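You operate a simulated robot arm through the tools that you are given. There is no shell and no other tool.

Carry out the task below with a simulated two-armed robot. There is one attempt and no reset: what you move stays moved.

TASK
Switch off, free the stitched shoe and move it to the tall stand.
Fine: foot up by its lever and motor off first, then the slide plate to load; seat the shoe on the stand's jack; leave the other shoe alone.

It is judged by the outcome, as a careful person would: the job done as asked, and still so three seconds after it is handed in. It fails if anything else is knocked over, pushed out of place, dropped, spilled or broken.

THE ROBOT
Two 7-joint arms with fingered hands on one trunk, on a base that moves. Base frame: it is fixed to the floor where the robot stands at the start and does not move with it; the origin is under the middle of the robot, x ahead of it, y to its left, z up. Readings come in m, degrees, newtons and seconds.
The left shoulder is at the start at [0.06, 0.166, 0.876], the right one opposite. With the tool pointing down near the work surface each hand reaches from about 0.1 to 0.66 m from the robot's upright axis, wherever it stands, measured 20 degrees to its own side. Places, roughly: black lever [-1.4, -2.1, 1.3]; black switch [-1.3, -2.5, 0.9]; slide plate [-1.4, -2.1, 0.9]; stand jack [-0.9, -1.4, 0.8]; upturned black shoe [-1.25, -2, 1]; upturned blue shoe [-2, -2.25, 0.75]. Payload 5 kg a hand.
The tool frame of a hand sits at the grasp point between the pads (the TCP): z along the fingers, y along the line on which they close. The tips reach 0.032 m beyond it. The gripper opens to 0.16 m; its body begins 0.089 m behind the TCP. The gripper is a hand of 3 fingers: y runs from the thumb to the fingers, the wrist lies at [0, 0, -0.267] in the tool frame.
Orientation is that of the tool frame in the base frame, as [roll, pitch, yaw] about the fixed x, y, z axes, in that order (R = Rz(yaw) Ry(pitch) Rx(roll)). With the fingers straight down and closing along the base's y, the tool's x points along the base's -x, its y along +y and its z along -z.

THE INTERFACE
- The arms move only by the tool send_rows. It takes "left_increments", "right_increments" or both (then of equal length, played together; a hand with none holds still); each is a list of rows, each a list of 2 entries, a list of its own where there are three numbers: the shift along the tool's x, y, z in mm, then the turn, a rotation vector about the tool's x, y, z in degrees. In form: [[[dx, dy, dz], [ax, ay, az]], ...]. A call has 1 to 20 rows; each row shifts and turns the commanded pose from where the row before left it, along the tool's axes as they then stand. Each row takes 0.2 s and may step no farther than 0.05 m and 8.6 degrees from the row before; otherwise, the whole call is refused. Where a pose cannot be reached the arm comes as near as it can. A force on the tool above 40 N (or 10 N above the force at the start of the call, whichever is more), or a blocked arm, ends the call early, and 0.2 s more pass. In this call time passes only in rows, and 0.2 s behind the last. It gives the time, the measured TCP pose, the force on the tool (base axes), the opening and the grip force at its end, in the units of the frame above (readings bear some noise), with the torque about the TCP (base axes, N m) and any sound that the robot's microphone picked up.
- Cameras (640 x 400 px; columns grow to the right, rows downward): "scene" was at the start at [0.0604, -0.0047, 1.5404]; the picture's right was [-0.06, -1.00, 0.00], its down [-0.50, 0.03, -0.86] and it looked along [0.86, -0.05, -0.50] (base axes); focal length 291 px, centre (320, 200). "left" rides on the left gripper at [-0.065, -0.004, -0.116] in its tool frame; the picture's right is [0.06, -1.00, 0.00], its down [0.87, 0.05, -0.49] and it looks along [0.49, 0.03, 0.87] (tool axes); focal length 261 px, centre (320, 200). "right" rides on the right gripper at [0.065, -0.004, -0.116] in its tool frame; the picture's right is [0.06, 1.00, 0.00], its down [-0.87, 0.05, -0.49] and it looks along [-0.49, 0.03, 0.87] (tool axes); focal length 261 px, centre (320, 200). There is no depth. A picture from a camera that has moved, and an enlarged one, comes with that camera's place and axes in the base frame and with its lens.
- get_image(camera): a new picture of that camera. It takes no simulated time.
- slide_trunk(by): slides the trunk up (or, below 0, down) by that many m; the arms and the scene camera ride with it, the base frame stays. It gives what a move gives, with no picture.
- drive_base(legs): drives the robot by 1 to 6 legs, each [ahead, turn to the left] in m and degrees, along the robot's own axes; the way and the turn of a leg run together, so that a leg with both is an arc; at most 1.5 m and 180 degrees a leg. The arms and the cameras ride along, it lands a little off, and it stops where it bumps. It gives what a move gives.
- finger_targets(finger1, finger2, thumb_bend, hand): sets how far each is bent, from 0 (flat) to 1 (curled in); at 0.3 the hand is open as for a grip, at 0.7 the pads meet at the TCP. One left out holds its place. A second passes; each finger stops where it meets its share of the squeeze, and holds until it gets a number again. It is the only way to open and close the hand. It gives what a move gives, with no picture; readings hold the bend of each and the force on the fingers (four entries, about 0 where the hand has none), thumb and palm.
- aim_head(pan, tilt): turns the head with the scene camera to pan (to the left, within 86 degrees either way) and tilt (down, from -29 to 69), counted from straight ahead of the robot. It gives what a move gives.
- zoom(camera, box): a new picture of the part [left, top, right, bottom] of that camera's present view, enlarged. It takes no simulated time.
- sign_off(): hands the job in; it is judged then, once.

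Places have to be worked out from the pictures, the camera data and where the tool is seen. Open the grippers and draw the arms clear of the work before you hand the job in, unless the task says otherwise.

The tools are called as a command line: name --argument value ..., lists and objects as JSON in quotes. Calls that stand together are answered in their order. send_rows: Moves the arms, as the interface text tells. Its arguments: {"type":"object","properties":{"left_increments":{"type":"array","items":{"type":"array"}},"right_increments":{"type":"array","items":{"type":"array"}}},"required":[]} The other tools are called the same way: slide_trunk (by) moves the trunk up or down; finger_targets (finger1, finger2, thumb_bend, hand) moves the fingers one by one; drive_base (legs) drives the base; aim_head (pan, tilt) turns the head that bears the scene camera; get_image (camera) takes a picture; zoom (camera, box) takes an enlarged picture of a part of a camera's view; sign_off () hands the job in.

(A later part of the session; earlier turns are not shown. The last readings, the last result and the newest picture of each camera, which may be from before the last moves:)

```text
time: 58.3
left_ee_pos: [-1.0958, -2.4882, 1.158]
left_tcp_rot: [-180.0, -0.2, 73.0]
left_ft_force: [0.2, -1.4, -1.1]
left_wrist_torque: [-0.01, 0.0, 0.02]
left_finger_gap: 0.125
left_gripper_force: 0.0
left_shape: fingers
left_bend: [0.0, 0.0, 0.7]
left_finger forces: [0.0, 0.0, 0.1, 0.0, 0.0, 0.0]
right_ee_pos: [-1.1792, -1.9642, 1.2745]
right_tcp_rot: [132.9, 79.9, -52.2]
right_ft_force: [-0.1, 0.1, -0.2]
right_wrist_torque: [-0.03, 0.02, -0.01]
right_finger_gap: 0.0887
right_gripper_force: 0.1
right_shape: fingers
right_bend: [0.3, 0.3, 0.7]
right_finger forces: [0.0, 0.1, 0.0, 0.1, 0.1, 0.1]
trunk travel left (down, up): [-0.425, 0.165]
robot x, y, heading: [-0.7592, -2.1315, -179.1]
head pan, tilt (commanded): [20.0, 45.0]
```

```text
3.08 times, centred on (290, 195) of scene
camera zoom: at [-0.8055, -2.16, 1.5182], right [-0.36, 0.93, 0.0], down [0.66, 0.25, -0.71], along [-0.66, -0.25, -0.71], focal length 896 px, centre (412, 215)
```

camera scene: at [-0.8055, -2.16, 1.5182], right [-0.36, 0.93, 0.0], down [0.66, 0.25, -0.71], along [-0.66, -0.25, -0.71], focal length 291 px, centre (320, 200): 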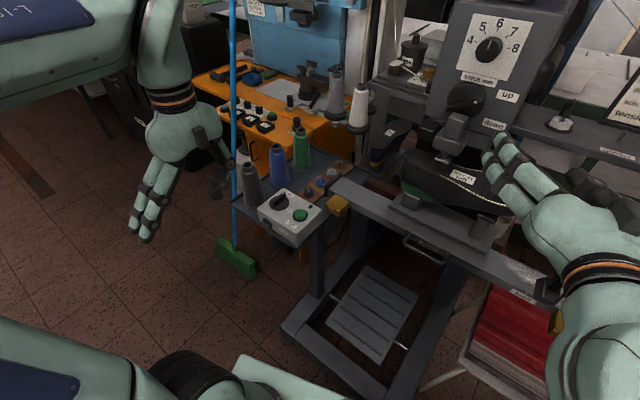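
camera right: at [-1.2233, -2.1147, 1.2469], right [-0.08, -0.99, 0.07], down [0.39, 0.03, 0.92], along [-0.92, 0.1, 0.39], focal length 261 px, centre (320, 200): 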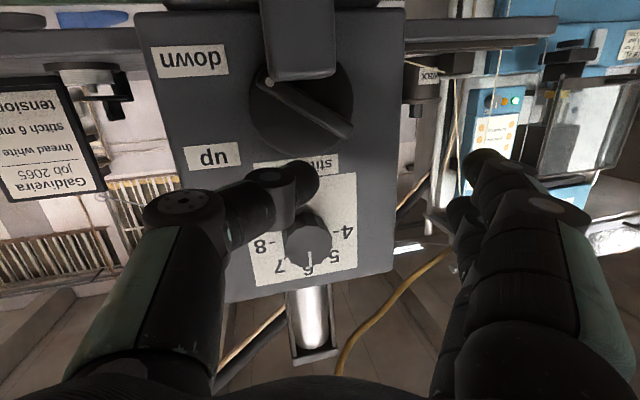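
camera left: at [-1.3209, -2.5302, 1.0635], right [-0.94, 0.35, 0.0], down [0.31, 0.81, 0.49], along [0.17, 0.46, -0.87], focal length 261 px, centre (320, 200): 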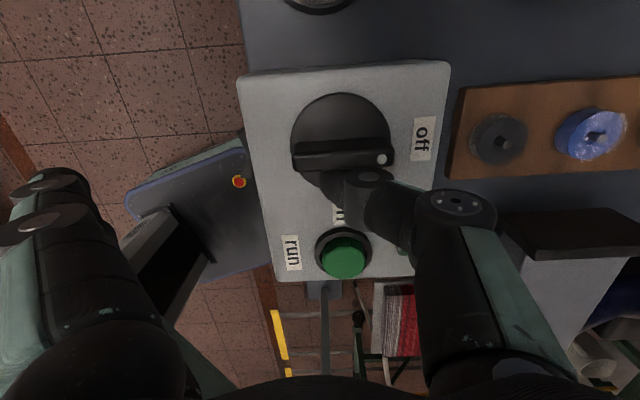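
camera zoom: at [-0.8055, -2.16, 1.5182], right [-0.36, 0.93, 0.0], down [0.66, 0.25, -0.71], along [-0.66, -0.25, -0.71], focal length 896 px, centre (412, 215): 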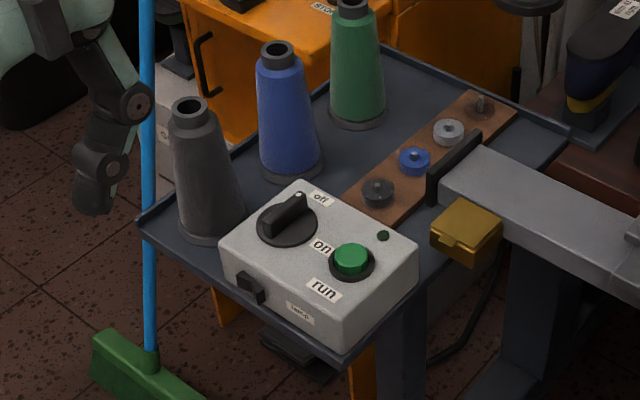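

The switch reads "off" with its lamp dark and nothing else moved. Now I bring the right hand back to pointing down, and look at the slide plate and the shoe.

send_rows --right_increments '[[[0, -10, -10], [0, 8.4, 0]], [[0, -10, 0], [0, 8.4, 0]], [[0, -10, 0], [0, 8.4, 0]], [[0, -10, 0], [0, 8.4, 0]], [[0, -10, 0], [0, 8.4, 0]], [[0, -10, 0], [0, 8.4, 0]], [[0, -10, 0], [0, 8.4, 0]], [[0, -10, 0], [0, 8.4, 0]], [[0, -10, 0], [0, 8.4, 0]], [[0, -10, 0], [0, 8.4, 0]]]'

aim_head --pan -8 --tilt 40

get_image --camera "scene"

get_image --camera "right"

```text
time: 60.5
left_ee_pos: [-1.0965, -2.4888, 1.1574]
left_tcp_rot: [179.9, -0.1, 73.1]
left_ft_force: [0.0, 0.5, 0.3]
left_wrist_torque: [0.04, -0.04, 0.01]
left_finger_gap: 0.1253
left_gripper_force: 0.0
left_shape: fingers
left_bend: [0.0, 0.0, 0.7]
left_finger forces: [0.0, 0.1, 0.0, 0.1, 0.1, 0.0]
right_ee_pos: [-1.1618, -1.8656, 1.2628]
right_tcp_rot: [172.6, -1.1, -5.3]
right_ft_force: [0.3, -0.6, 0.6]
right_wrist_torque: [0.01, -0.07, -0.01]
right_finger_gap: 0.089
right_gripper_force: 0.1
right_shape: fingers
right_bend: [0.3, 0.3, 0.7]
right_finger forces: [0.0, 0.1, 0.0, 0.0, 0.1, 0.0]
trunk travel left (down, up): [-0.425, 0.165]
robot x, y, heading: [-0.7566, -2.1309, -179.2]
head pan, tilt (commanded): [20.0, 45.0]
```

```text
time: 61.4
left_ee_pos: [-1.0962, -2.4878, 1.1575]
left_tcp_rot: [-180.0, -0.1, 73.1]
left_ft_force: [0.1, -0.8, -0.3]
left_wrist_torque: [0.0, 0.01, -0.02]
left_finger_gap: 0.1251
left_gripper_force: 0.1
left_shape: fingers
left_bend: [0.0, 0.0, 0.7]
left_finger forces: [0.1, 0.0, 0.0, 0.1, 0.0, 0.1]
right_ee_pos: [-1.1603, -1.8672, 1.2608]
right_tcp_rot: [172.7, -0.9, -5.3]
right_ft_force: [0.9, 0.4, 0.3]
right_wrist_torque: [0.03, -0.02, -0.01]
right_finger_gap: 0.089
right_gripper_force: 0.0
right_shape: fingers
right_bend: [0.3, 0.3, 0.7]
right_finger forces: [0.1, 0.0, 0.0, 0.0, 0.1, 0.1]
trunk travel left (down, up): [-0.425, 0.165]
robot x, y, heading: [-0.7592, -2.1306, -179.2]
head pan, tilt (commanded): [-8.0, 40.0]
```

```text
taken
camera scene: at [-0.8147, -2.1205, 1.5254], right [0.12, 0.99, 0.0], down [0.64, -0.08, -0.77], along [-0.76, 0.09, -0.64], focal length 291 px, centre (320, 200)
```

scene: 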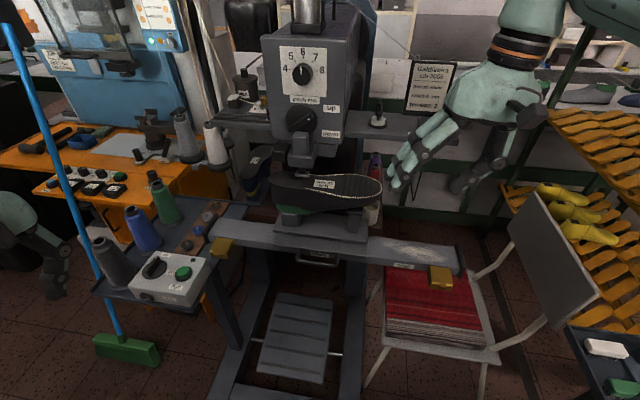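

```text
taken
camera right: at [-1.0957, -1.8537, 1.3772], right [-0.03, -0.99, 0.13], down [-0.87, 0.09, 0.48], along [-0.49, -0.1, -0.87], focal length 261 px, centre (320, 200)
```

right: 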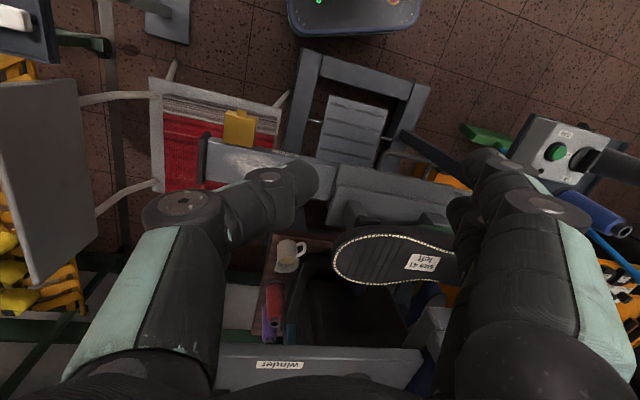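

I zoom on the slide plate, handle, rail ends and shoe to measure them.

zoom --camera "scene" --box '[200, 140, 400, 290]'

zoom --camera "scene" --box '[340, 180, 520, 310]'

zoom --camera "right" --box '[170, 80, 470, 300]'

```text
2.67 times, centred on (300, 215) of scene
camera zoom: at [-0.8147, -2.1205, 1.5254], right [0.12, 0.99, 0.0], down [0.64, -0.08, -0.77], along [-0.76, 0.09, -0.64], focal length 776 px, centre (373, 160)
```

zoom: 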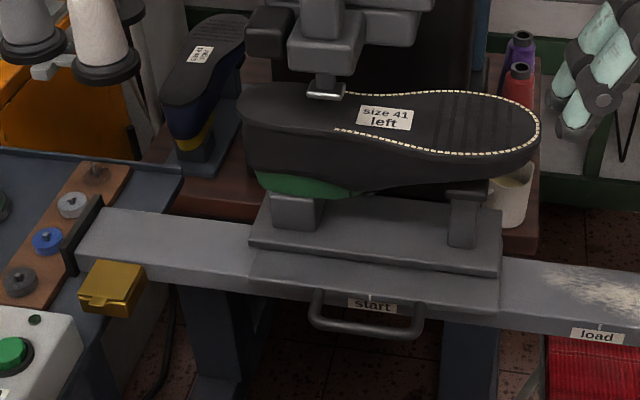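

```text
3.08 times, centred on (430, 245) of scene
camera zoom: at [-0.8147, -2.1205, 1.5254], right [0.12, 0.99, 0.0], down [0.64, -0.08, -0.77], along [-0.76, 0.09, -0.64], focal length 896 px, centre (-18, 62)
```

zoom: 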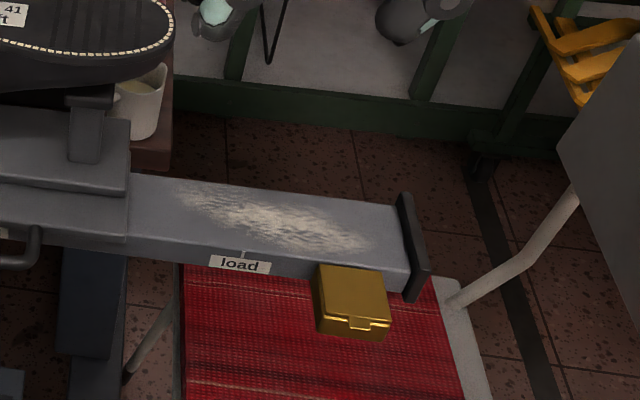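

```text
1.82 times, centred on (320, 190) of right
camera zoom: at [-1.0957, -1.8537, 1.3772], right [-0.03, -0.99, 0.13], down [-0.87, 0.09, 0.48], along [-0.49, -0.1, -0.87], focal length 474 px, centre (320, 218)
```

zoom: 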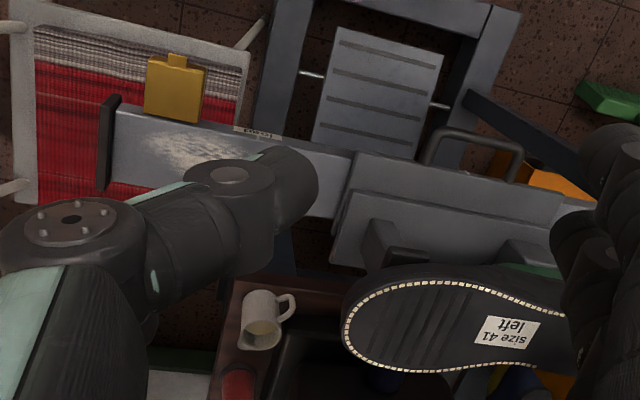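

The rail is turned about 18 degrees like the rest of the machine: start tick near (-1.316, -2.058), load tick near (-1.250, -1.847), about 0.22 m apart; the D-handle sits ~4.6 cm in front of the plate at z about 0.93. I'll push the handle's left leg to the right with a closed right fist tilted 25 degrees; first I close the hand and orient it.

finger_targets --hand "right" --finger1 0.68 --finger2 0.68 --thumb_bend 0.68

send_rows --right_increments '[[[0, 0, 0], [7.3, 0, 0]], [[0, 0, 0], [0, 0, 6.3]], [[0, 0, 0], [0, 0, 6.4]], [[0, 0, 0], [0, -6.5, 0]], [[0, 0, 0], [0, -6.5, 0]], [[0, 0, 0], [0, -6.5, 0]], [[0, 0, 0], [0, -6.4, 0]]]'

get_image --camera "right"

```text
time: 62.4
left_ee_pos: [-1.0951, -2.4885, 1.157]
left_tcp_rot: [179.9, -0.1, 73.0]
left_ft_force: [-0.2, -0.7, 0.3]
left_wrist_torque: [-0.01, 0.0, -0.01]
left_finger_gap: 0.1251
left_gripper_force: 0.0
left_shape: fingers
left_bend: [0.0, 0.0, 0.7]
left_finger forces: [0.0, 0.1, 0.0, 0.0, 0.0, 0.1]
right_ee_pos: [-1.1614, -1.8663, 1.2619]
right_tcp_rot: [172.6, -0.9, -5.3]
right_ft_force: [0.3, -0.3, 0.1]
right_wrist_torque: [-0.03, -0.01, 0.04]
right_finger_gap: 0.019
right_gripper_force: 0.0
right_shape: fingers
right_bend: [0.68, 0.68, 0.68]
right_finger forces: [0.0, 0.0, 0.0, 0.0, 0.1, 0.0]
trunk travel left (down, up): [-0.425, 0.165]
robot x, y, heading: [-0.7609, -2.1335, -179.2]
head pan, tilt (commanded): [-8.0, 40.0]
```

```text
time: 64.0
left_ee_pos: [-1.0957, -2.4887, 1.158]
left_tcp_rot: [179.9, -0.1, 72.9]
left_ft_force: [-0.3, 0.1, 0.2]
left_wrist_torque: [0.01, 0.03, 0.0]
left_finger_gap: 0.1253
left_gripper_force: 0.1
left_shape: fingers
left_bend: [0.0, 0.0, 0.7]
left_finger forces: [0.1, 0.0, 0.1, 0.0, 0.0, 0.1]
right_ee_pos: [-1.161, -1.8667, 1.2634]
right_tcp_rot: [-179.8, 25.1, -18.0]
right_ft_force: [0.2, -0.1, -0.5]
right_wrist_torque: [-0.02, 0.01, -0.01]
right_finger_gap: 0.0188
right_gripper_force: 0.1
right_shape: fingers
right_bend: [0.68, 0.68, 0.68]
right_finger forces: [0.0, 0.0, 0.0, 0.0, 0.0, 0.2]
trunk travel left (down, up): [-0.425, 0.165]
robot x, y, heading: [-0.7611, -2.1324, -179.2]
head pan, tilt (commanded): [-8.0, 40.0]
```

```text
taken
camera right: at [-1.0561, -1.8962, 1.3399], right [-0.26, -0.97, -0.03], down [-0.57, 0.13, 0.81], along [-0.78, 0.22, -0.58], focal length 261 px, centre (320, 200)
```

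right: 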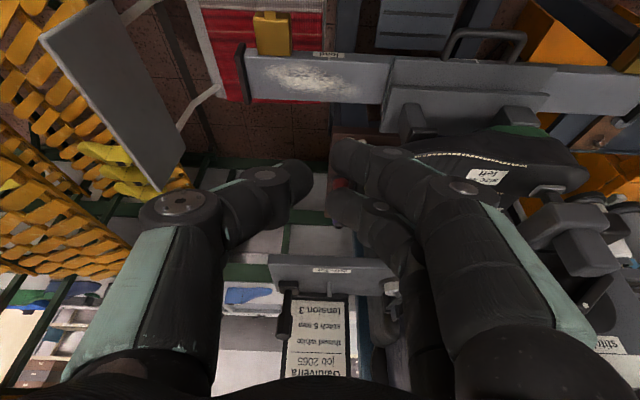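

The hand is aligned with the machine and this view shows the foot and sole edge-on. I zoom in to check that the raised foot is really clear of the sole.

zoom --camera "right" --box '[440, 90, 640, 240]'

zoom --camera "right" --box '[220, 0, 640, 160]'

```text
2.67 times, centred on (540, 165) of right
camera zoom: at [-1.0561, -1.8962, 1.3399], right [-0.26, -0.97, -0.03], down [-0.57, 0.13, 0.81], along [-0.78, 0.22, -0.58], focal length 695 px, centre (-267, 293)
```

zoom: 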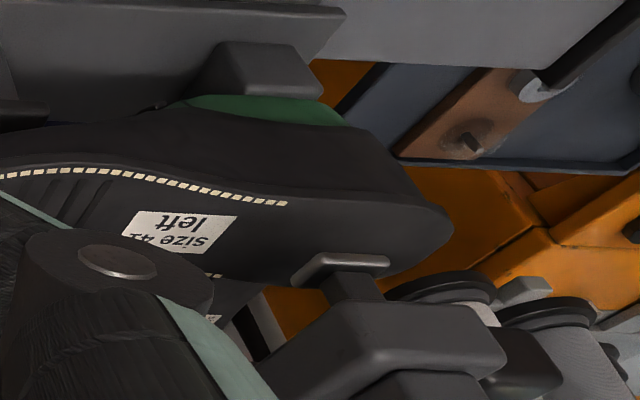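

```text
1.52 times, centred on (430, 80) of right
camera zoom: at [-1.0561, -1.8962, 1.3399], right [-0.26, -0.97, -0.03], down [-0.57, 0.13, 0.81], along [-0.78, 0.22, -0.58], focal length 397 px, centre (152, 383)
```

zoom: 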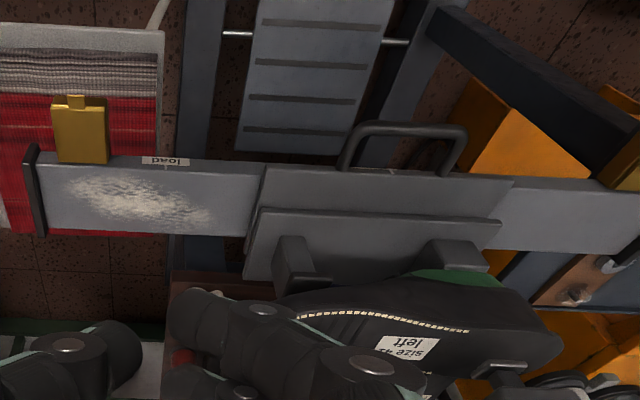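

The foot is up and the rail path to "load" is unobstructed apart from the brass box beyond the load mark. I bring the closed right hand round in front of the rail, left of the handle, and lower it to handle height.

send_rows --right_increments '[[[14.9, 37.1, 13], [0, 0, 0]], [[14.9, 37.1, 13], [0, 0, 0]], [[14.9, 37.1, 13], [0, 0, 0]], [[14.9, 37.1, 13], [0, 0, 0]], [[14.9, 37.1, 13], [0, 0, 0]], [[14.9, 37.1, 13], [0, 0, 0]], [[14.9, 37.1, 13], [0, 0, 0]], [[14.9, 37.1, 13], [0, 0, 0]], [[14.9, 37.1, 13], [0, 0, 0]]]'

get_image --camera "scene"

get_image --camera "right"

```text
time: 66.0
left_ee_pos: [-1.0961, -2.4887, 1.1576]
left_tcp_rot: [179.9, -0.2, 73.0]
left_ft_force: [0.0, -0.3, -0.3]
left_wrist_torque: [0.04, -0.02, 0.01]
left_finger_gap: 0.1255
left_gripper_force: 0.0
left_shape: fingers
left_bend: [0.0, 0.0, 0.7]
left_finger forces: [0.0, 0.0, 0.0, 0.1, 0.0, 0.0]
right_ee_pos: [-1.1973, -2.2071, 1.0999]
right_tcp_rot: [-179.8, 25.0, -17.9]
right_ft_force: [-0.2, -0.6, -0.4]
right_wrist_torque: [0.03, -0.01, -0.01]
right_finger_gap: 0.0185
right_gripper_force: 0.0
right_shape: fingers
right_bend: [0.68, 0.68, 0.68]
right_finger forces: [0.0, 0.0, 0.1, 0.0, 0.0, 0.1]
trunk travel left (down, up): [-0.425, 0.165]
robot x, y, heading: [-0.762, -2.1334, -179.4]
head pan, tilt (commanded): [-8.0, 40.0]
```

```text
taken
camera scene: at [-0.815, -2.1217, 1.5254], right [0.12, 0.99, 0.0], down [0.64, -0.08, -0.77], along [-0.76, 0.09, -0.64], focal length 291 px, centre (320, 200)
```

scene: 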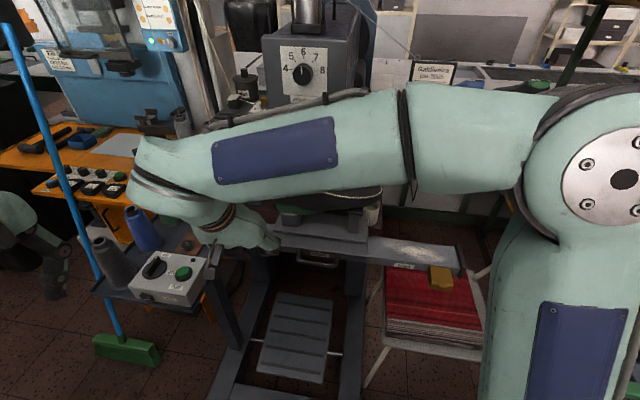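

```text
taken
camera right: at [-1.0931, -2.2367, 1.1771], right [-0.26, -0.97, -0.03], down [-0.57, 0.13, 0.81], along [-0.78, 0.22, -0.58], focal length 261 px, centre (320, 200)
```

right: 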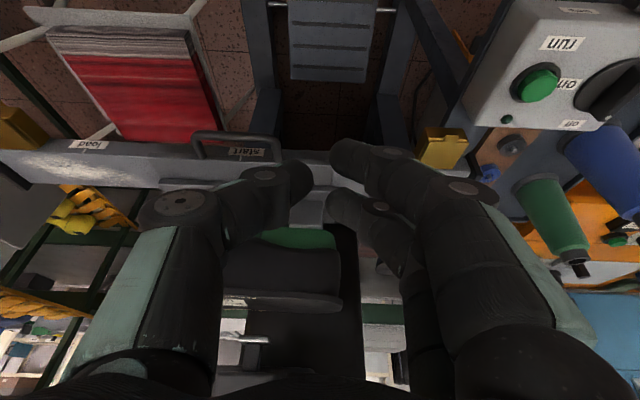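

The hand is left of the handle and clear of the switch box and brass box. I lower it 160 mm vertically in front of the rail.

send_rows --right_increments '[[[16.9, 0, 36.25], [0, 0, 0]], [[16.9, 0, 36.25], [0, 0, 0]], [[16.9, 0, 36.25], [0, 0, 0]], [[16.9, 0, 36.25], [0, 0, 0]]]'

get_image --camera "right"

get_image --camera "scene"

```text
time: 67.0
left_ee_pos: [-1.096, -2.4879, 1.1571]
left_tcp_rot: [179.9, -0.1, 73.0]
left_ft_force: [0.4, -0.2, -0.1]
left_wrist_torque: [-0.01, 0.05, -0.01]
left_finger_gap: 0.1252
left_gripper_force: 0.1
left_shape: fingers
left_bend: [0.0, 0.0, 0.7]
left_finger forces: [0.0, 0.0, 0.0, 0.0, 0.1, 0.0]
right_ee_pos: [-1.195, -2.2056, 0.9376]
right_tcp_rot: [-179.9, 25.0, -17.9]
right_ft_force: [-0.6, 1.4, 0.1]
right_wrist_torque: [-0.06, -0.05, -0.01]
right_finger_gap: 0.019
right_gripper_force: 0.0
right_shape: fingers
right_bend: [0.68, 0.68, 0.68]
right_finger forces: [0.0, 0.0, 0.0, 0.0, 0.0, 0.0]
trunk travel left (down, up): [-0.425, 0.165]
robot x, y, heading: [-0.7626, -2.1311, -178.9]
head pan, tilt (commanded): [-8.0, 40.0]
```

```text
taken
camera right: at [-1.0916, -2.2351, 1.0149], right [-0.26, -0.97, -0.03], down [-0.57, 0.13, 0.81], along [-0.78, 0.22, -0.58], focal length 261 px, centre (320, 200)
```

right: 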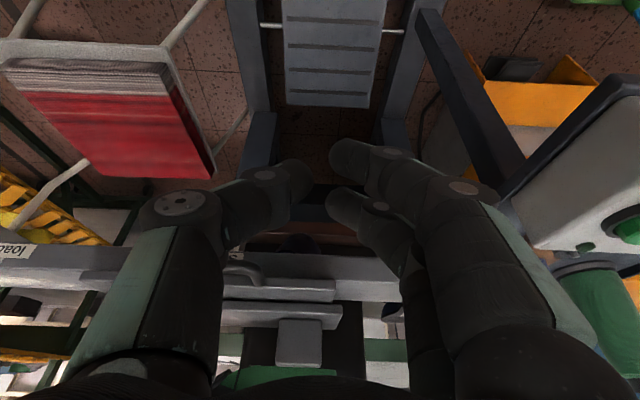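

```text
taken
camera scene: at [-0.8151, -2.121, 1.5254], right [0.12, 0.99, 0.0], down [0.64, -0.08, -0.77], along [-0.76, 0.09, -0.64], focal length 291 px, centre (320, 200)
```

scene: 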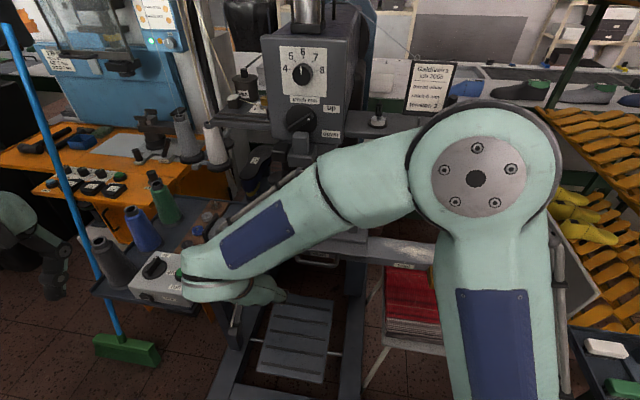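

The handle's left corner shows where I predicted. I move straight toward the rail by 11 cm so the fist ends up just left of the handle's left leg.

send_rows --right_increments '[[[-24.9, 0, 11.6], [0, 0, 0]], [[-24.9, 0, 11.6], [0, 0, 0]], [[-24.9, 0, 11.6], [0, 0, 0]], [[-22, 0, 10], [0, 0, 0]]]'

get_image --camera "right"

zoom --camera "scene" --box '[200, 180, 440, 330]'

```text
time: 68.0
left_ee_pos: [-1.0967, -2.4877, 1.1575]
left_tcp_rot: [180.0, -0.1, 73.0]
left_ft_force: [0.6, 0.2, -0.8]
left_wrist_torque: [0.05, -0.02, 0.01]
left_finger_gap: 0.1251
left_gripper_force: 0.1
left_shape: fingers
left_bend: [0.0, 0.0, 0.7]
left_finger forces: [0.0, 0.0, 0.1, 0.0, 0.0, 0.0]
right_ee_pos: [-1.2978, -2.1713, 0.9388]
right_tcp_rot: [-179.8, 24.9, -18.0]
right_ft_force: [-0.5, 0.7, 1.3]
right_wrist_torque: [-0.02, 0.03, -0.04]
right_finger_gap: 0.019
right_gripper_force: 0.1
right_shape: fingers
right_bend: [0.68, 0.68, 0.68]
right_finger forces: [0.0, 0.0, 0.1, 0.1, 0.0, 0.0]
trunk travel left (down, up): [-0.425, 0.165]
robot x, y, heading: [-0.7641, -2.1302, -179.3]
head pan, tilt (commanded): [-8.0, 40.0]
```

```text
taken
camera right: at [-1.1933, -2.2019, 1.0159], right [-0.26, -0.97, -0.03], down [-0.57, 0.13, 0.81], along [-0.78, 0.22, -0.58], focal length 261 px, centre (320, 200)
```

right: 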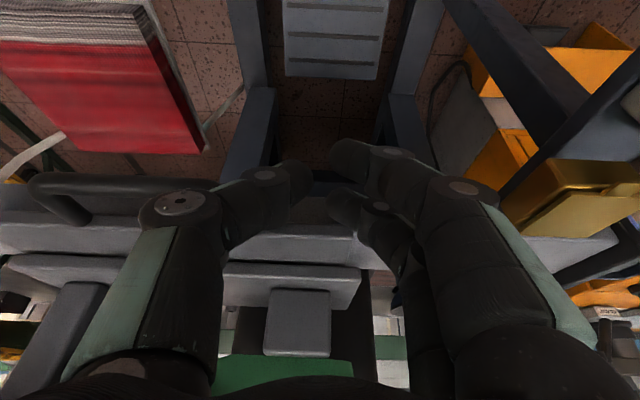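

```text
2.67 times, centred on (320, 255) of scene
camera zoom: at [-0.8151, -2.1204, 1.5254], right [0.12, 0.99, 0.0], down [0.64, -0.08, -0.77], along [-0.76, 0.09, -0.64], focal length 776 px, centre (320, 53)
```

zoom: 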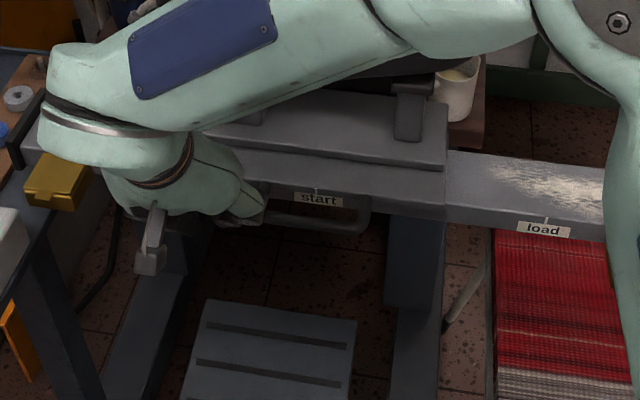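

The fist sits just left of the handle's left leg, with the brass box behind it. I push gently to the right along the rail, 30 mm first, watching force and motion.

send_rows --right_increments '[[[0, -8, 0], [0, 0, 0]], [[0, -8, 0], [0, 0, 0]], [[0, -8, 0], [0, 0, 0]], [[0, -8, 0], [0, 0, 0]]]'

zoom --camera "scene" --box '[200, 180, 440, 330]'

get_image --camera "right"

```text
time: 69.0
left_ee_pos: [-1.0962, -2.4883, 1.159]
left_tcp_rot: [179.9, 0.0, 72.8]
left_ft_force: [-0.5, 0.9, -0.7]
left_wrist_torque: [-0.01, -0.05, 0.0]
left_finger_gap: 0.1252
left_gripper_force: 0.0
left_shape: fingers
left_bend: [0.0, 0.0, 0.7]
left_finger forces: [0.0, 0.0, 0.0, 0.0, 0.0, 0.1]
right_ee_pos: [-1.2857, -2.1402, 0.9388]
right_tcp_rot: [-179.7, 25.0, -18.1]
right_ft_force: [1.5, -0.4, 1.3]
right_wrist_torque: [0.0, -0.02, -0.02]
right_finger_gap: 0.0184
right_gripper_force: 0.5
right_shape: fingers
right_bend: [0.68, 0.68, 0.68]
right_finger forces: [0.0, 0.1, 0.0, 0.0, 0.7, 0.0]
trunk travel left (down, up): [-0.425, 0.165]
robot x, y, heading: [-0.7616, -2.1323, -179.1]
head pan, tilt (commanded): [-8.0, 40.0]
```

```text
2.67 times, centred on (320, 255) of scene
camera zoom: at [-0.8149, -2.1203, 1.5253], right [0.12, 0.99, 0.0], down [0.64, -0.08, -0.77], along [-0.76, 0.09, -0.64], focal length 776 px, centre (320, 53)
```

zoom: 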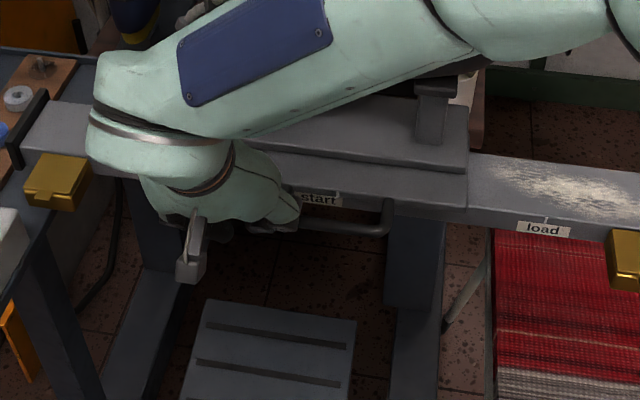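

```text
taken
camera right: at [-1.182, -2.1711, 1.016], right [-0.26, -0.97, -0.03], down [-0.57, 0.13, 0.81], along [-0.78, 0.23, -0.58], focal length 261 px, centre (320, 200)
```

right: 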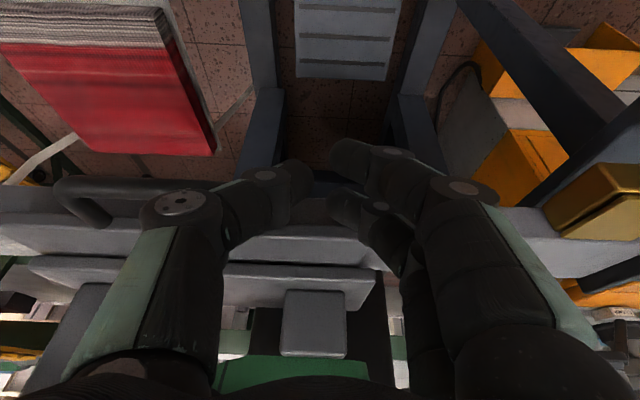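

The plate slid about 22 mm with under 1 N on the thumb. I keep pushing another 150 mm along the rail.

send_rows --right_increments '[[[0, -10, 0], [0, 0, 0]], [[0, -10, 0], [0, 0, 0]], [[0, -10, 0], [0, 0, 0]], [[0, -10, 0], [0, 0, 0]], [[0, -10, 0], [0, 0, 0]], [[0, -10, 0], [0, 0, 0]], [[0, -10, 0], [0, 0, 0]], [[0, -10, 0], [0, 0, 0]], [[0, -10, 0], [0, 0, 0]], [[0, -10, 0], [0, 0, 0]], [[0, -10, 0], [0, 0, 0]], [[0, -10, 0], [0, 0, 0]], [[0, -10, 0], [0, 0, 0]], [[0, -10, 0], [0, 0, 0]], [[0, -10, 0], [0, 0, 0]]]'

zoom --camera "scene" --box '[240, 160, 520, 330]'

get_image --camera "right"

```text
time: 72.2
left_ee_pos: [-1.0967, -2.4883, 1.159]
left_tcp_rot: [-180.0, -0.1, 73.0]
left_ft_force: [0.0, 0.5, 0.0]
left_wrist_torque: [0.0, -0.03, 0.01]
left_finger_gap: 0.1255
left_gripper_force: 0.1
left_shape: fingers
left_bend: [0.0, 0.0, 0.7]
left_finger forces: [0.0, 0.1, 0.0, 0.0, 0.0, 0.0]
right_ee_pos: [-1.242, -1.9978, 0.9404]
right_tcp_rot: [-179.8, 25.0, -17.9]
right_ft_force: [1.0, -1.5, 1.0]
right_wrist_torque: [0.04, -0.02, -0.04]
right_finger_gap: 0.0181
right_gripper_force: 0.3
right_shape: fingers
right_bend: [0.68, 0.68, 0.68]
right_finger forces: [0.1, 0.0, 0.1, 0.1, 1.4, 0.0]
trunk travel left (down, up): [-0.425, 0.165]
robot x, y, heading: [-0.7615, -2.1316, -179.1]
head pan, tilt (commanded): [-8.0, 40.0]
```

```text
2.29 times, centred on (380, 245) of scene
camera zoom: at [-0.8146, -2.1203, 1.5254], right [0.12, 0.99, 0.0], down [0.64, -0.08, -0.77], along [-0.76, 0.09, -0.64], focal length 666 px, centre (183, 97)
```

zoom: 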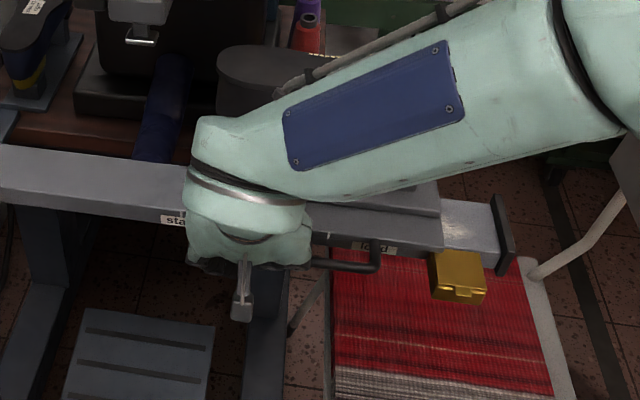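

```text
taken
camera right: at [-1.1364, -2.028, 1.0182], right [-0.26, -0.97, -0.03], down [-0.57, 0.13, 0.81], along [-0.78, 0.22, -0.58], focal length 261 px, centre (320, 200)
```

right: 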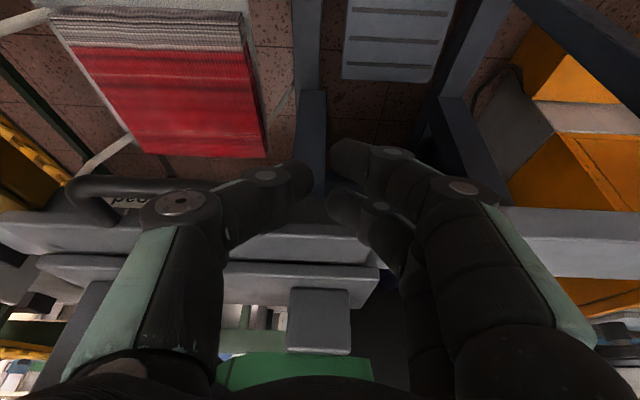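

The plate's white mark is about 5 cm short of the "load" tick. I push another 40 mm.

send_rows --right_increments '[[[0, -8, 0], [0, 0, 0]], [[0, -8, 0], [0, 0, 0]], [[0, -8, 0], [0, 0, 0]], [[0, -8, 0], [0, 0, 0]], [[0, -8, 0], [0, 0, 0]]]'

zoom --camera "scene" --box '[320, 190, 480, 310]'

```text
time: 73.4
left_ee_pos: [-1.0964, -2.4881, 1.1581]
left_tcp_rot: [-179.9, -0.1, 73.0]
left_ft_force: [0.1, -1.1, -0.3]
left_wrist_torque: [-0.05, 0.03, 0.03]
left_finger_gap: 0.1253
left_gripper_force: 0.1
left_shape: fingers
left_bend: [0.0, 0.0, 0.7]
left_finger forces: [0.0, 0.1, 0.0, 0.1, 0.1, 0.0]
right_ee_pos: [-1.2283, -1.9607, 0.9412]
right_tcp_rot: [-179.9, 25.0, -18.0]
right_ft_force: [1.1, -0.2, 1.3]
right_wrist_torque: [0.02, -0.04, -0.05]
right_finger_gap: 0.0182
right_gripper_force: 0.2
right_shape: fingers
right_bend: [0.68, 0.68, 0.68]
right_finger forces: [0.0, 0.1, 0.0, 0.1, 1.4, 0.0]
trunk travel left (down, up): [-0.425, 0.165]
robot x, y, heading: [-0.76, -2.134, -178.8]
head pan, tilt (commanded): [-8.0, 40.0]
```

```text
3.33 times, centred on (400, 250) of scene
camera zoom: at [-0.8145, -2.1204, 1.5254], right [0.12, 0.99, 0.0], down [0.64, -0.08, -0.77], along [-0.76, 0.09, -0.64], focal length 971 px, centre (53, 33)
```

zoom: 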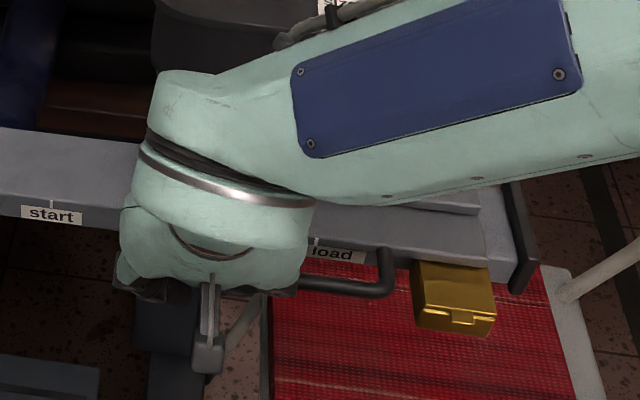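

About 17 mm remains between the plate's mark and the load tick. I push in small steps toward it.

send_rows --right_increments '[[[0, -5, 0], [0, 0, 0]], [[0, -5, 0], [0, 0, 0]], [[0, -4, 0], [0, 0, 0]]]'

zoom --camera "scene" --box '[360, 220, 480, 310]'

```text
time: 74.2
left_ee_pos: [-1.0965, -2.4884, 1.1583]
left_tcp_rot: [180.0, 0.0, 73.0]
left_ft_force: [0.3, 0.4, -0.3]
left_wrist_torque: [0.01, 0.0, -0.01]
left_finger_gap: 0.1256
left_gripper_force: 0.1
left_shape: fingers
left_bend: [0.0, 0.0, 0.7]
left_finger forces: [0.1, 0.0, 0.0, 0.1, 0.1, 0.1]
right_ee_pos: [-1.2234, -1.9481, 0.9395]
right_tcp_rot: [-179.9, 25.0, -18.0]
right_ft_force: [0.1, 0.0, 0.1]
right_wrist_torque: [-0.01, 0.0, -0.01]
right_finger_gap: 0.0184
right_gripper_force: 0.0
right_shape: fingers
right_bend: [0.68, 0.68, 0.68]
right_finger forces: [0.0, 0.0, 0.1, 0.1, 0.1, 0.0]
trunk travel left (down, up): [-0.425, 0.165]
robot x, y, heading: [-0.7628, -2.1321, -179.2]
head pan, tilt (commanded): [-8.0, 40.0]
```

```text
4.44 times, centred on (420, 265) of scene
camera zoom: at [-0.8146, -2.1205, 1.5254], right [0.12, 0.99, 0.0], down [0.64, -0.08, -0.77], along [-0.76, 0.09, -0.64], focal length 1294 px, centre (-124, -89)
```

zoom: 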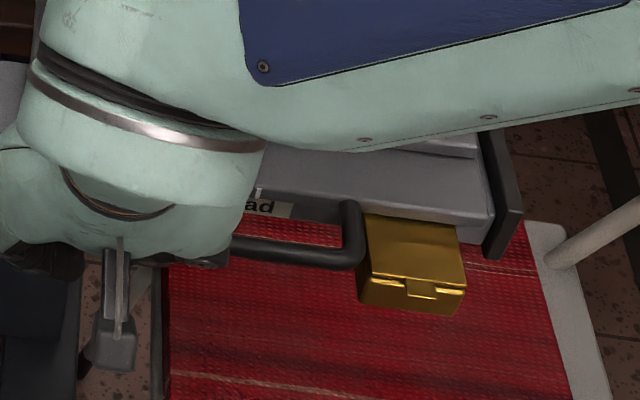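

The thumb force dropped to zero and the plate's mark sits at the load tick, so it has settled into the load position. I back the hand off: slightly left, straight out from the rail, then up.

send_rows --right_increments '[[[0, 8, 0], [0, 0, 0]], [[24.9, 0, -11.6], [0, 0, 0]], [[24.9, 0, -11.6], [0, 0, 0]], [[24.9, 0, -11.6], [0, 0, 0]], [[24.9, 0, -11.6], [0, 0, 0]], [[-16.9, 0, -36.25], [0, 0, 0]], [[-16.9, 0, -36.25], [0, 0, 0]], [[-16.9, 0, -36.25], [0, 0, 0]], [[-16.9, 0, -36.25], [0, 0, 0]], [[-16.9, 0, -36.25], [0, 0, 0]], [[-16.9, 0, -36.25], [0, 0, 0]], [[-16.9, 0, -36.25], [0, 0, 0]]]'

get_image --camera "scene"

get_image --camera "right"

```text
time: 76.8
left_ee_pos: [-1.0962, -2.4891, 1.1565]
left_tcp_rot: [-180.0, -0.1, 73.0]
left_ft_force: [0.2, -0.6, 0.7]
left_wrist_torque: [0.01, -0.02, -0.02]
left_finger_gap: 0.1255
left_gripper_force: 0.1
left_shape: fingers
left_bend: [0.0, 0.0, 0.7]
left_finger forces: [0.1, 0.0, 0.1, 0.1, 0.1, 0.1]
right_ee_pos: [-1.1424, -2.0031, 1.2351]
right_tcp_rot: [-179.8, 25.0, -18.0]
right_ft_force: [1.4, 0.2, 0.0]
right_wrist_torque: [0.0, 0.02, -0.01]
right_finger_gap: 0.0185
right_gripper_force: 0.2
right_shape: fingers
right_bend: [0.68, 0.68, 0.68]
right_finger forces: [0.0, 0.1, 0.0, 0.0, 0.0, 0.0]
right hand out of reach, approached as far as the arm can: row 4, 5
trunk travel left (down, up): [-0.425, 0.165]
robot x, y, heading: [-0.76, -2.1321, -179.1]
head pan, tilt (commanded): [-8.0, 40.0]
```

```text
taken
camera scene: at [-0.8147, -2.1207, 1.5253], right [0.12, 0.99, 0.0], down [0.64, -0.08, -0.77], along [-0.76, 0.09, -0.64], focal length 291 px, centre (320, 200)
```

scene: 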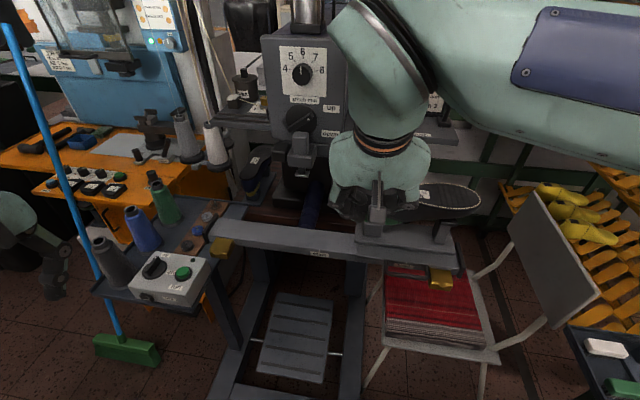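

```text
taken
camera right: at [-1.0385, -2.032, 1.3124], right [-0.26, -0.97, -0.03], down [-0.57, 0.13, 0.81], along [-0.78, 0.22, -0.58], focal length 261 px, centre (320, 200)
```

right: 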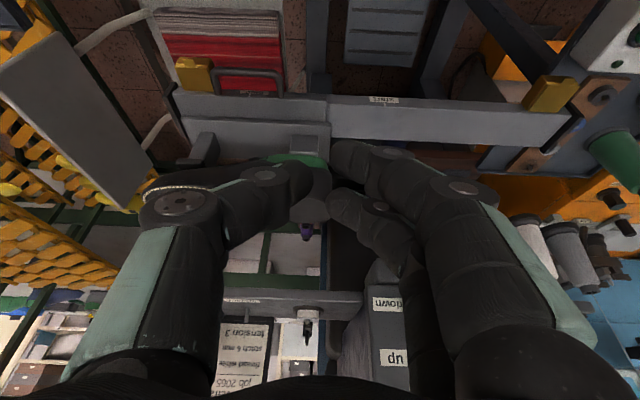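

The plate is at load with the shoe clear of the foot. I open the right hand and, in free space, level it and turn it 90 degrees so its fingers can close across the shoe (thumb on my side).

finger_targets --hand "right" --finger1 0.3 --finger2 0.3 --thumb_bend 0.3

send_rows --right_increments '[[[0, -20, -20], [0, 8.3, 0]], [[0, -20, -20], [0, 8.3, 0]], [[0, -20, -20], [0, 8.4, 0]], [[0, 0, -10], [0, 0, 8.5]], [[0, 0, -10], [0, 0, 8.5]], [[0, 0, -10], [0, 0, 8.5]], [[0, 0, 0], [0, 0, 8.5]], [[0, 0, 0], [0, 0, 8.5]], [[0, 0, 0], [0, 0, 8.5]], [[0, 0, 0], [0, 0, 8.5]], [[0, 0, 0], [0, 0, 8.5]], [[0, 0, 0], [0, 0, 8.5]], [[0, 0, 0], [0, 0, 8.5]], [[0, 0, 0], [0, 0, 5]]]'

get_image --camera "scene"

get_image --camera "right"

```text
time: 77.8
left_ee_pos: [-1.096, -2.489, 1.1582]
left_tcp_rot: [-179.9, -0.1, 73.0]
left_ft_force: [-0.6, -0.2, -0.3]
left_wrist_torque: [-0.01, 0.0, -0.01]
left_finger_gap: 0.125
left_gripper_force: 0.0
left_shape: fingers
left_bend: [0.0, 0.0, 0.7]
left_finger forces: [0.0, 0.0, 0.1, 0.1, 0.0, 0.1]
right_ee_pos: [-1.1432, -2.0017, 1.2344]
right_tcp_rot: [-179.9, 25.0, -18.1]
right_ft_force: [-0.1, 0.0, -0.7]
right_wrist_torque: [0.0, -0.01, 0.02]
right_finger_gap: 0.1673
right_gripper_force: 0.1
right_shape: fingers
right_bend: [0.3, 0.3, 0.3]
right_finger forces: [0.1, 0.0, 0.0, 0.0, 0.0, 0.0]
trunk travel left (down, up): [-0.425, 0.165]
robot x, y, heading: [-0.7602, -2.1299, -179.3]
head pan, tilt (commanded): [-8.0, 40.0]
```

```text
time: 80.8
left_ee_pos: [-1.0955, -2.4885, 1.1588]
left_tcp_rot: [180.0, -0.1, 73.0]
left_ft_force: [0.6, 0.4, 0.1]
left_wrist_torque: [-0.02, 0.02, -0.01]
left_finger_gap: 0.1252
left_gripper_force: 0.0
left_shape: fingers
left_bend: [0.0, 0.0, 0.7]
left_finger forces: [0.0, 0.1, 0.1, 0.1, 0.0, 0.1]
right_ee_pos: [-1.1074, -1.9515, 1.3204]
right_tcp_rot: [-179.9, 0.1, -108.2]
right_ft_force: [0.1, 0.4, 0.1]
right_wrist_torque: [0.03, 0.01, -0.04]
right_finger_gap: 0.1678
right_gripper_force: 0.2
right_shape: fingers
right_bend: [0.3, 0.3, 0.3]
right_finger forces: [0.0, 0.1, 0.0, 0.0, 0.1, 0.1]
trunk travel left (down, up): [-0.425, 0.165]
robot x, y, heading: [-0.7585, -2.1287, -179.2]
head pan, tilt (commanded): [-8.0, 40.0]
```

```text
taken
camera scene: at [-0.8147, -2.1205, 1.5254], right [0.12, 0.99, 0.0], down [0.64, -0.08, -0.77], along [-0.76, 0.09, -0.64], focal length 291 px, centre (320, 200)
```

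scene: 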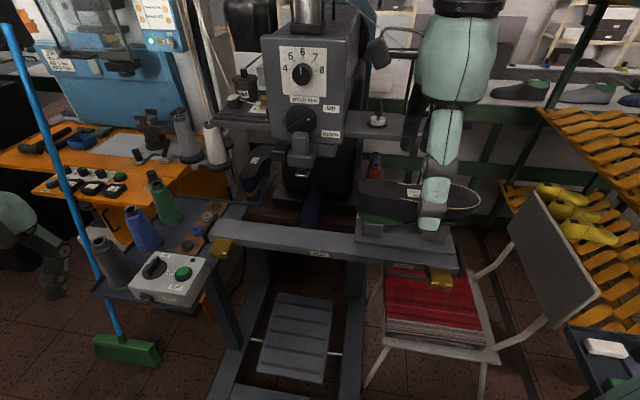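

```text
taken
camera right: at [-1.1242, -2.0142, 1.4372], right [-0.97, 0.25, 0.0], down [0.22, 0.84, 0.49], along [0.12, 0.48, -0.87], focal length 261 px, centre (320, 200)
```

right: 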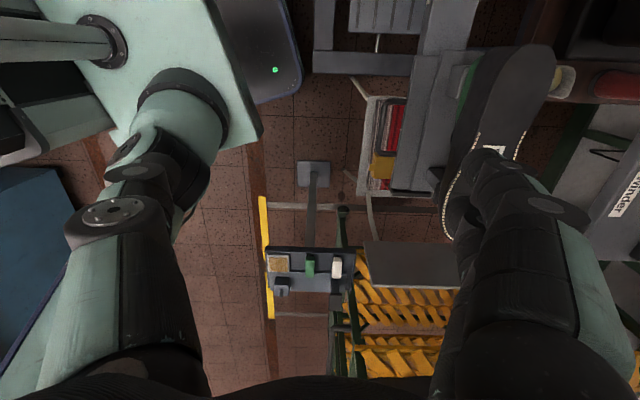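

The wrist turned fully and this view shows the stand from above. I zoom in on the stand to measure its jack, and on the shoe.

zoom --camera "right" --box '[250, 150, 410, 310]'

zoom --camera "right" --box '[400, 30, 600, 260]'

zoom --camera "scene" --box '[330, 150, 510, 300]'

```text
2.50 times, centred on (330, 230) of right
camera zoom: at [-1.1242, -2.0142, 1.4372], right [-0.97, 0.25, 0.0], down [0.22, 0.84, 0.49], along [0.12, 0.48, -0.87], focal length 652 px, centre (295, 125)
```

zoom: 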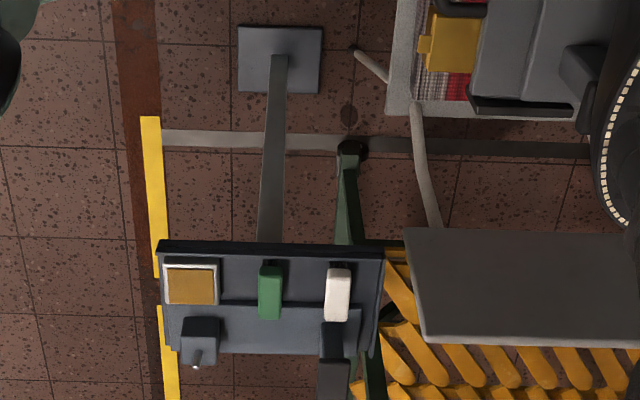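

```text
1.74 times, centred on (500, 145) of right
camera zoom: at [-1.1242, -2.0142, 1.4372], right [-0.97, 0.25, 0.0], down [0.22, 0.84, 0.49], along [0.12, 0.48, -0.87], focal length 453 px, centre (7, 296)
```

zoom: 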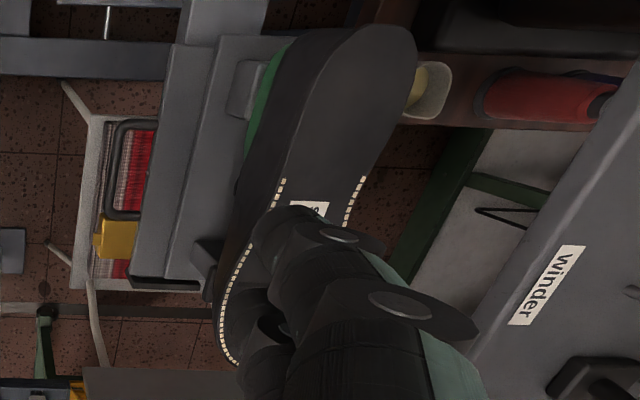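

```text
2.67 times, centred on (420, 225) of scene
camera zoom: at [-0.8147, -2.1205, 1.5254], right [0.12, 0.99, 0.0], down [0.64, -0.08, -0.77], along [-0.76, 0.09, -0.64], focal length 776 px, centre (53, 133)
```

zoom: 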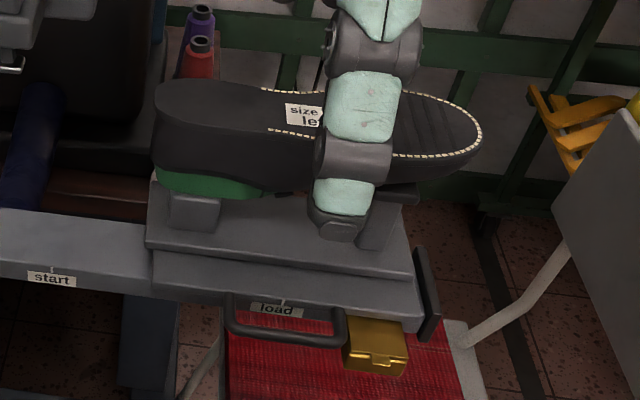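

Measured: on the stand the pin tip is at about (-0.832, -1.401, 0.875) and the toe pad at (-0.998, -1.348, 0.887), so the shoe must turn +90 degrees to go from the machine to the stand. The shoe's grip point (waist) is near (-1.322, -1.839), sole top z about 1.097, but the "winder" shelf front is only 7 cm behind it at z 1.2, so I narrow the hand and lean it 25 degrees toward me before approaching.

finger_targets --hand "right" --finger1 0.43 --finger2 0.43 --thumb_bend 0.43

send_rows --right_increments '[[[0, 0, 0], [-8.3, 0, 0]], [[0, 0, 0], [-8.3, 0, 0]], [[0, 0, 0], [-8.4, 0, 0]]]'

get_image --camera "right"

get_image --camera "scene"

```text
time: 81.8
left_ee_pos: [-1.0966, -2.4884, 1.1579]
left_tcp_rot: [-180.0, -0.1, 73.0]
left_ft_force: [-0.1, 0.3, 0.2]
left_wrist_torque: [-0.02, -0.03, 0.01]
left_finger_gap: 0.1254
left_gripper_force: 0.1
left_shape: fingers
left_bend: [0.0, 0.0, 0.7]
left_finger forces: [0.0, 0.0, 0.1, 0.0, 0.0, 0.0]
right_ee_pos: [-1.108, -1.9503, 1.322]
right_tcp_rot: [-180.0, 0.1, -107.9]
right_ft_force: [-0.3, 0.7, -0.3]
right_wrist_torque: [-0.03, -0.03, 0.03]
right_finger_gap: 0.1167
right_gripper_force: 0.0
right_shape: fingers
right_bend: [0.43, 0.43, 0.43]
right_finger forces: [0.0, 0.0, 0.0, 0.0, 0.0, 0.0]
trunk travel left (down, up): [-0.425, 0.165]
robot x, y, heading: [-0.7608, -2.129, -178.9]
head pan, tilt (commanded): [-8.0, 40.0]
```

```text
time: 82.6
left_ee_pos: [-1.0944, -2.4895, 1.1576]
left_tcp_rot: [179.9, 0.0, 73.0]
left_ft_force: [-0.3, 1.0, 0.1]
left_wrist_torque: [-0.01, 0.02, -0.01]
left_finger_gap: 0.1252
left_gripper_force: 0.0
left_shape: fingers
left_bend: [0.0, 0.0, 0.7]
left_finger forces: [0.1, 0.0, 0.0, 0.1, 0.0, 0.1]
right_ee_pos: [-1.1097, -1.9517, 1.3222]
right_tcp_rot: [154.8, 0.1, -108.0]
right_ft_force: [0.2, 0.9, -0.4]
right_wrist_torque: [0.01, 0.0, 0.01]
right_finger_gap: 0.1164
right_gripper_force: 0.1
right_shape: fingers
right_bend: [0.43, 0.43, 0.43]
right_finger forces: [0.1, 0.0, 0.0, 0.1, 0.1, 0.0]
trunk travel left (down, up): [-0.425, 0.165]
robot x, y, heading: [-0.7595, -2.1321, -178.7]
head pan, tilt (commanded): [-8.0, 40.0]
```

```text
taken
camera right: at [-1.0776, -2.0292, 1.4252], right [-0.88, 0.22, 0.42], down [0.42, 0.78, 0.47], along [-0.23, 0.59, -0.77], focal length 261 px, centre (320, 200)
```

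right: 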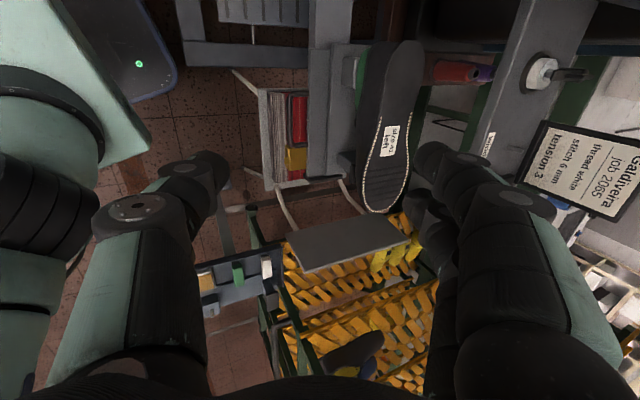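

```text
taken
camera scene: at [-0.814, -2.1205, 1.5254], right [0.12, 0.99, 0.0], down [0.64, -0.08, -0.77], along [-0.76, 0.09, -0.64], focal length 291 px, centre (320, 200)
```

scene: 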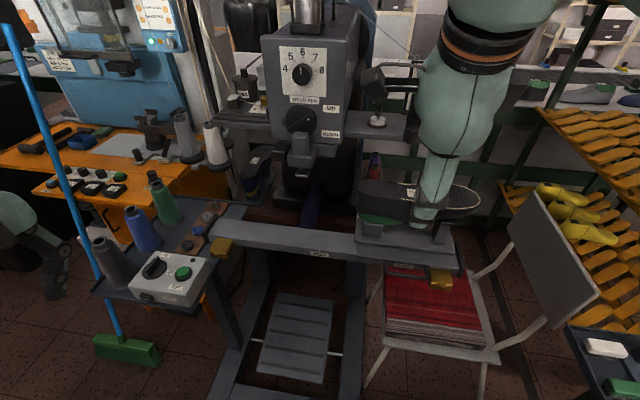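

This view shows the whole shoe between thumb and fingers. I zoom to measure the sole's edges and the shelf edge precisely before moving in.

zoom --camera "right" --box '[300, 20, 520, 230]'

```text
1.90 times, centred on (410, 125) of right
camera zoom: at [-1.0776, -2.0292, 1.4252], right [-0.88, 0.22, 0.42], down [0.42, 0.78, 0.47], along [-0.23, 0.59, -0.77], focal length 496 px, centre (149, 343)
```

zoom: 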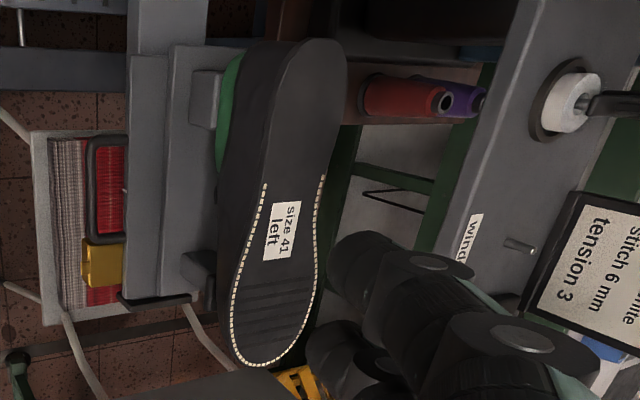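

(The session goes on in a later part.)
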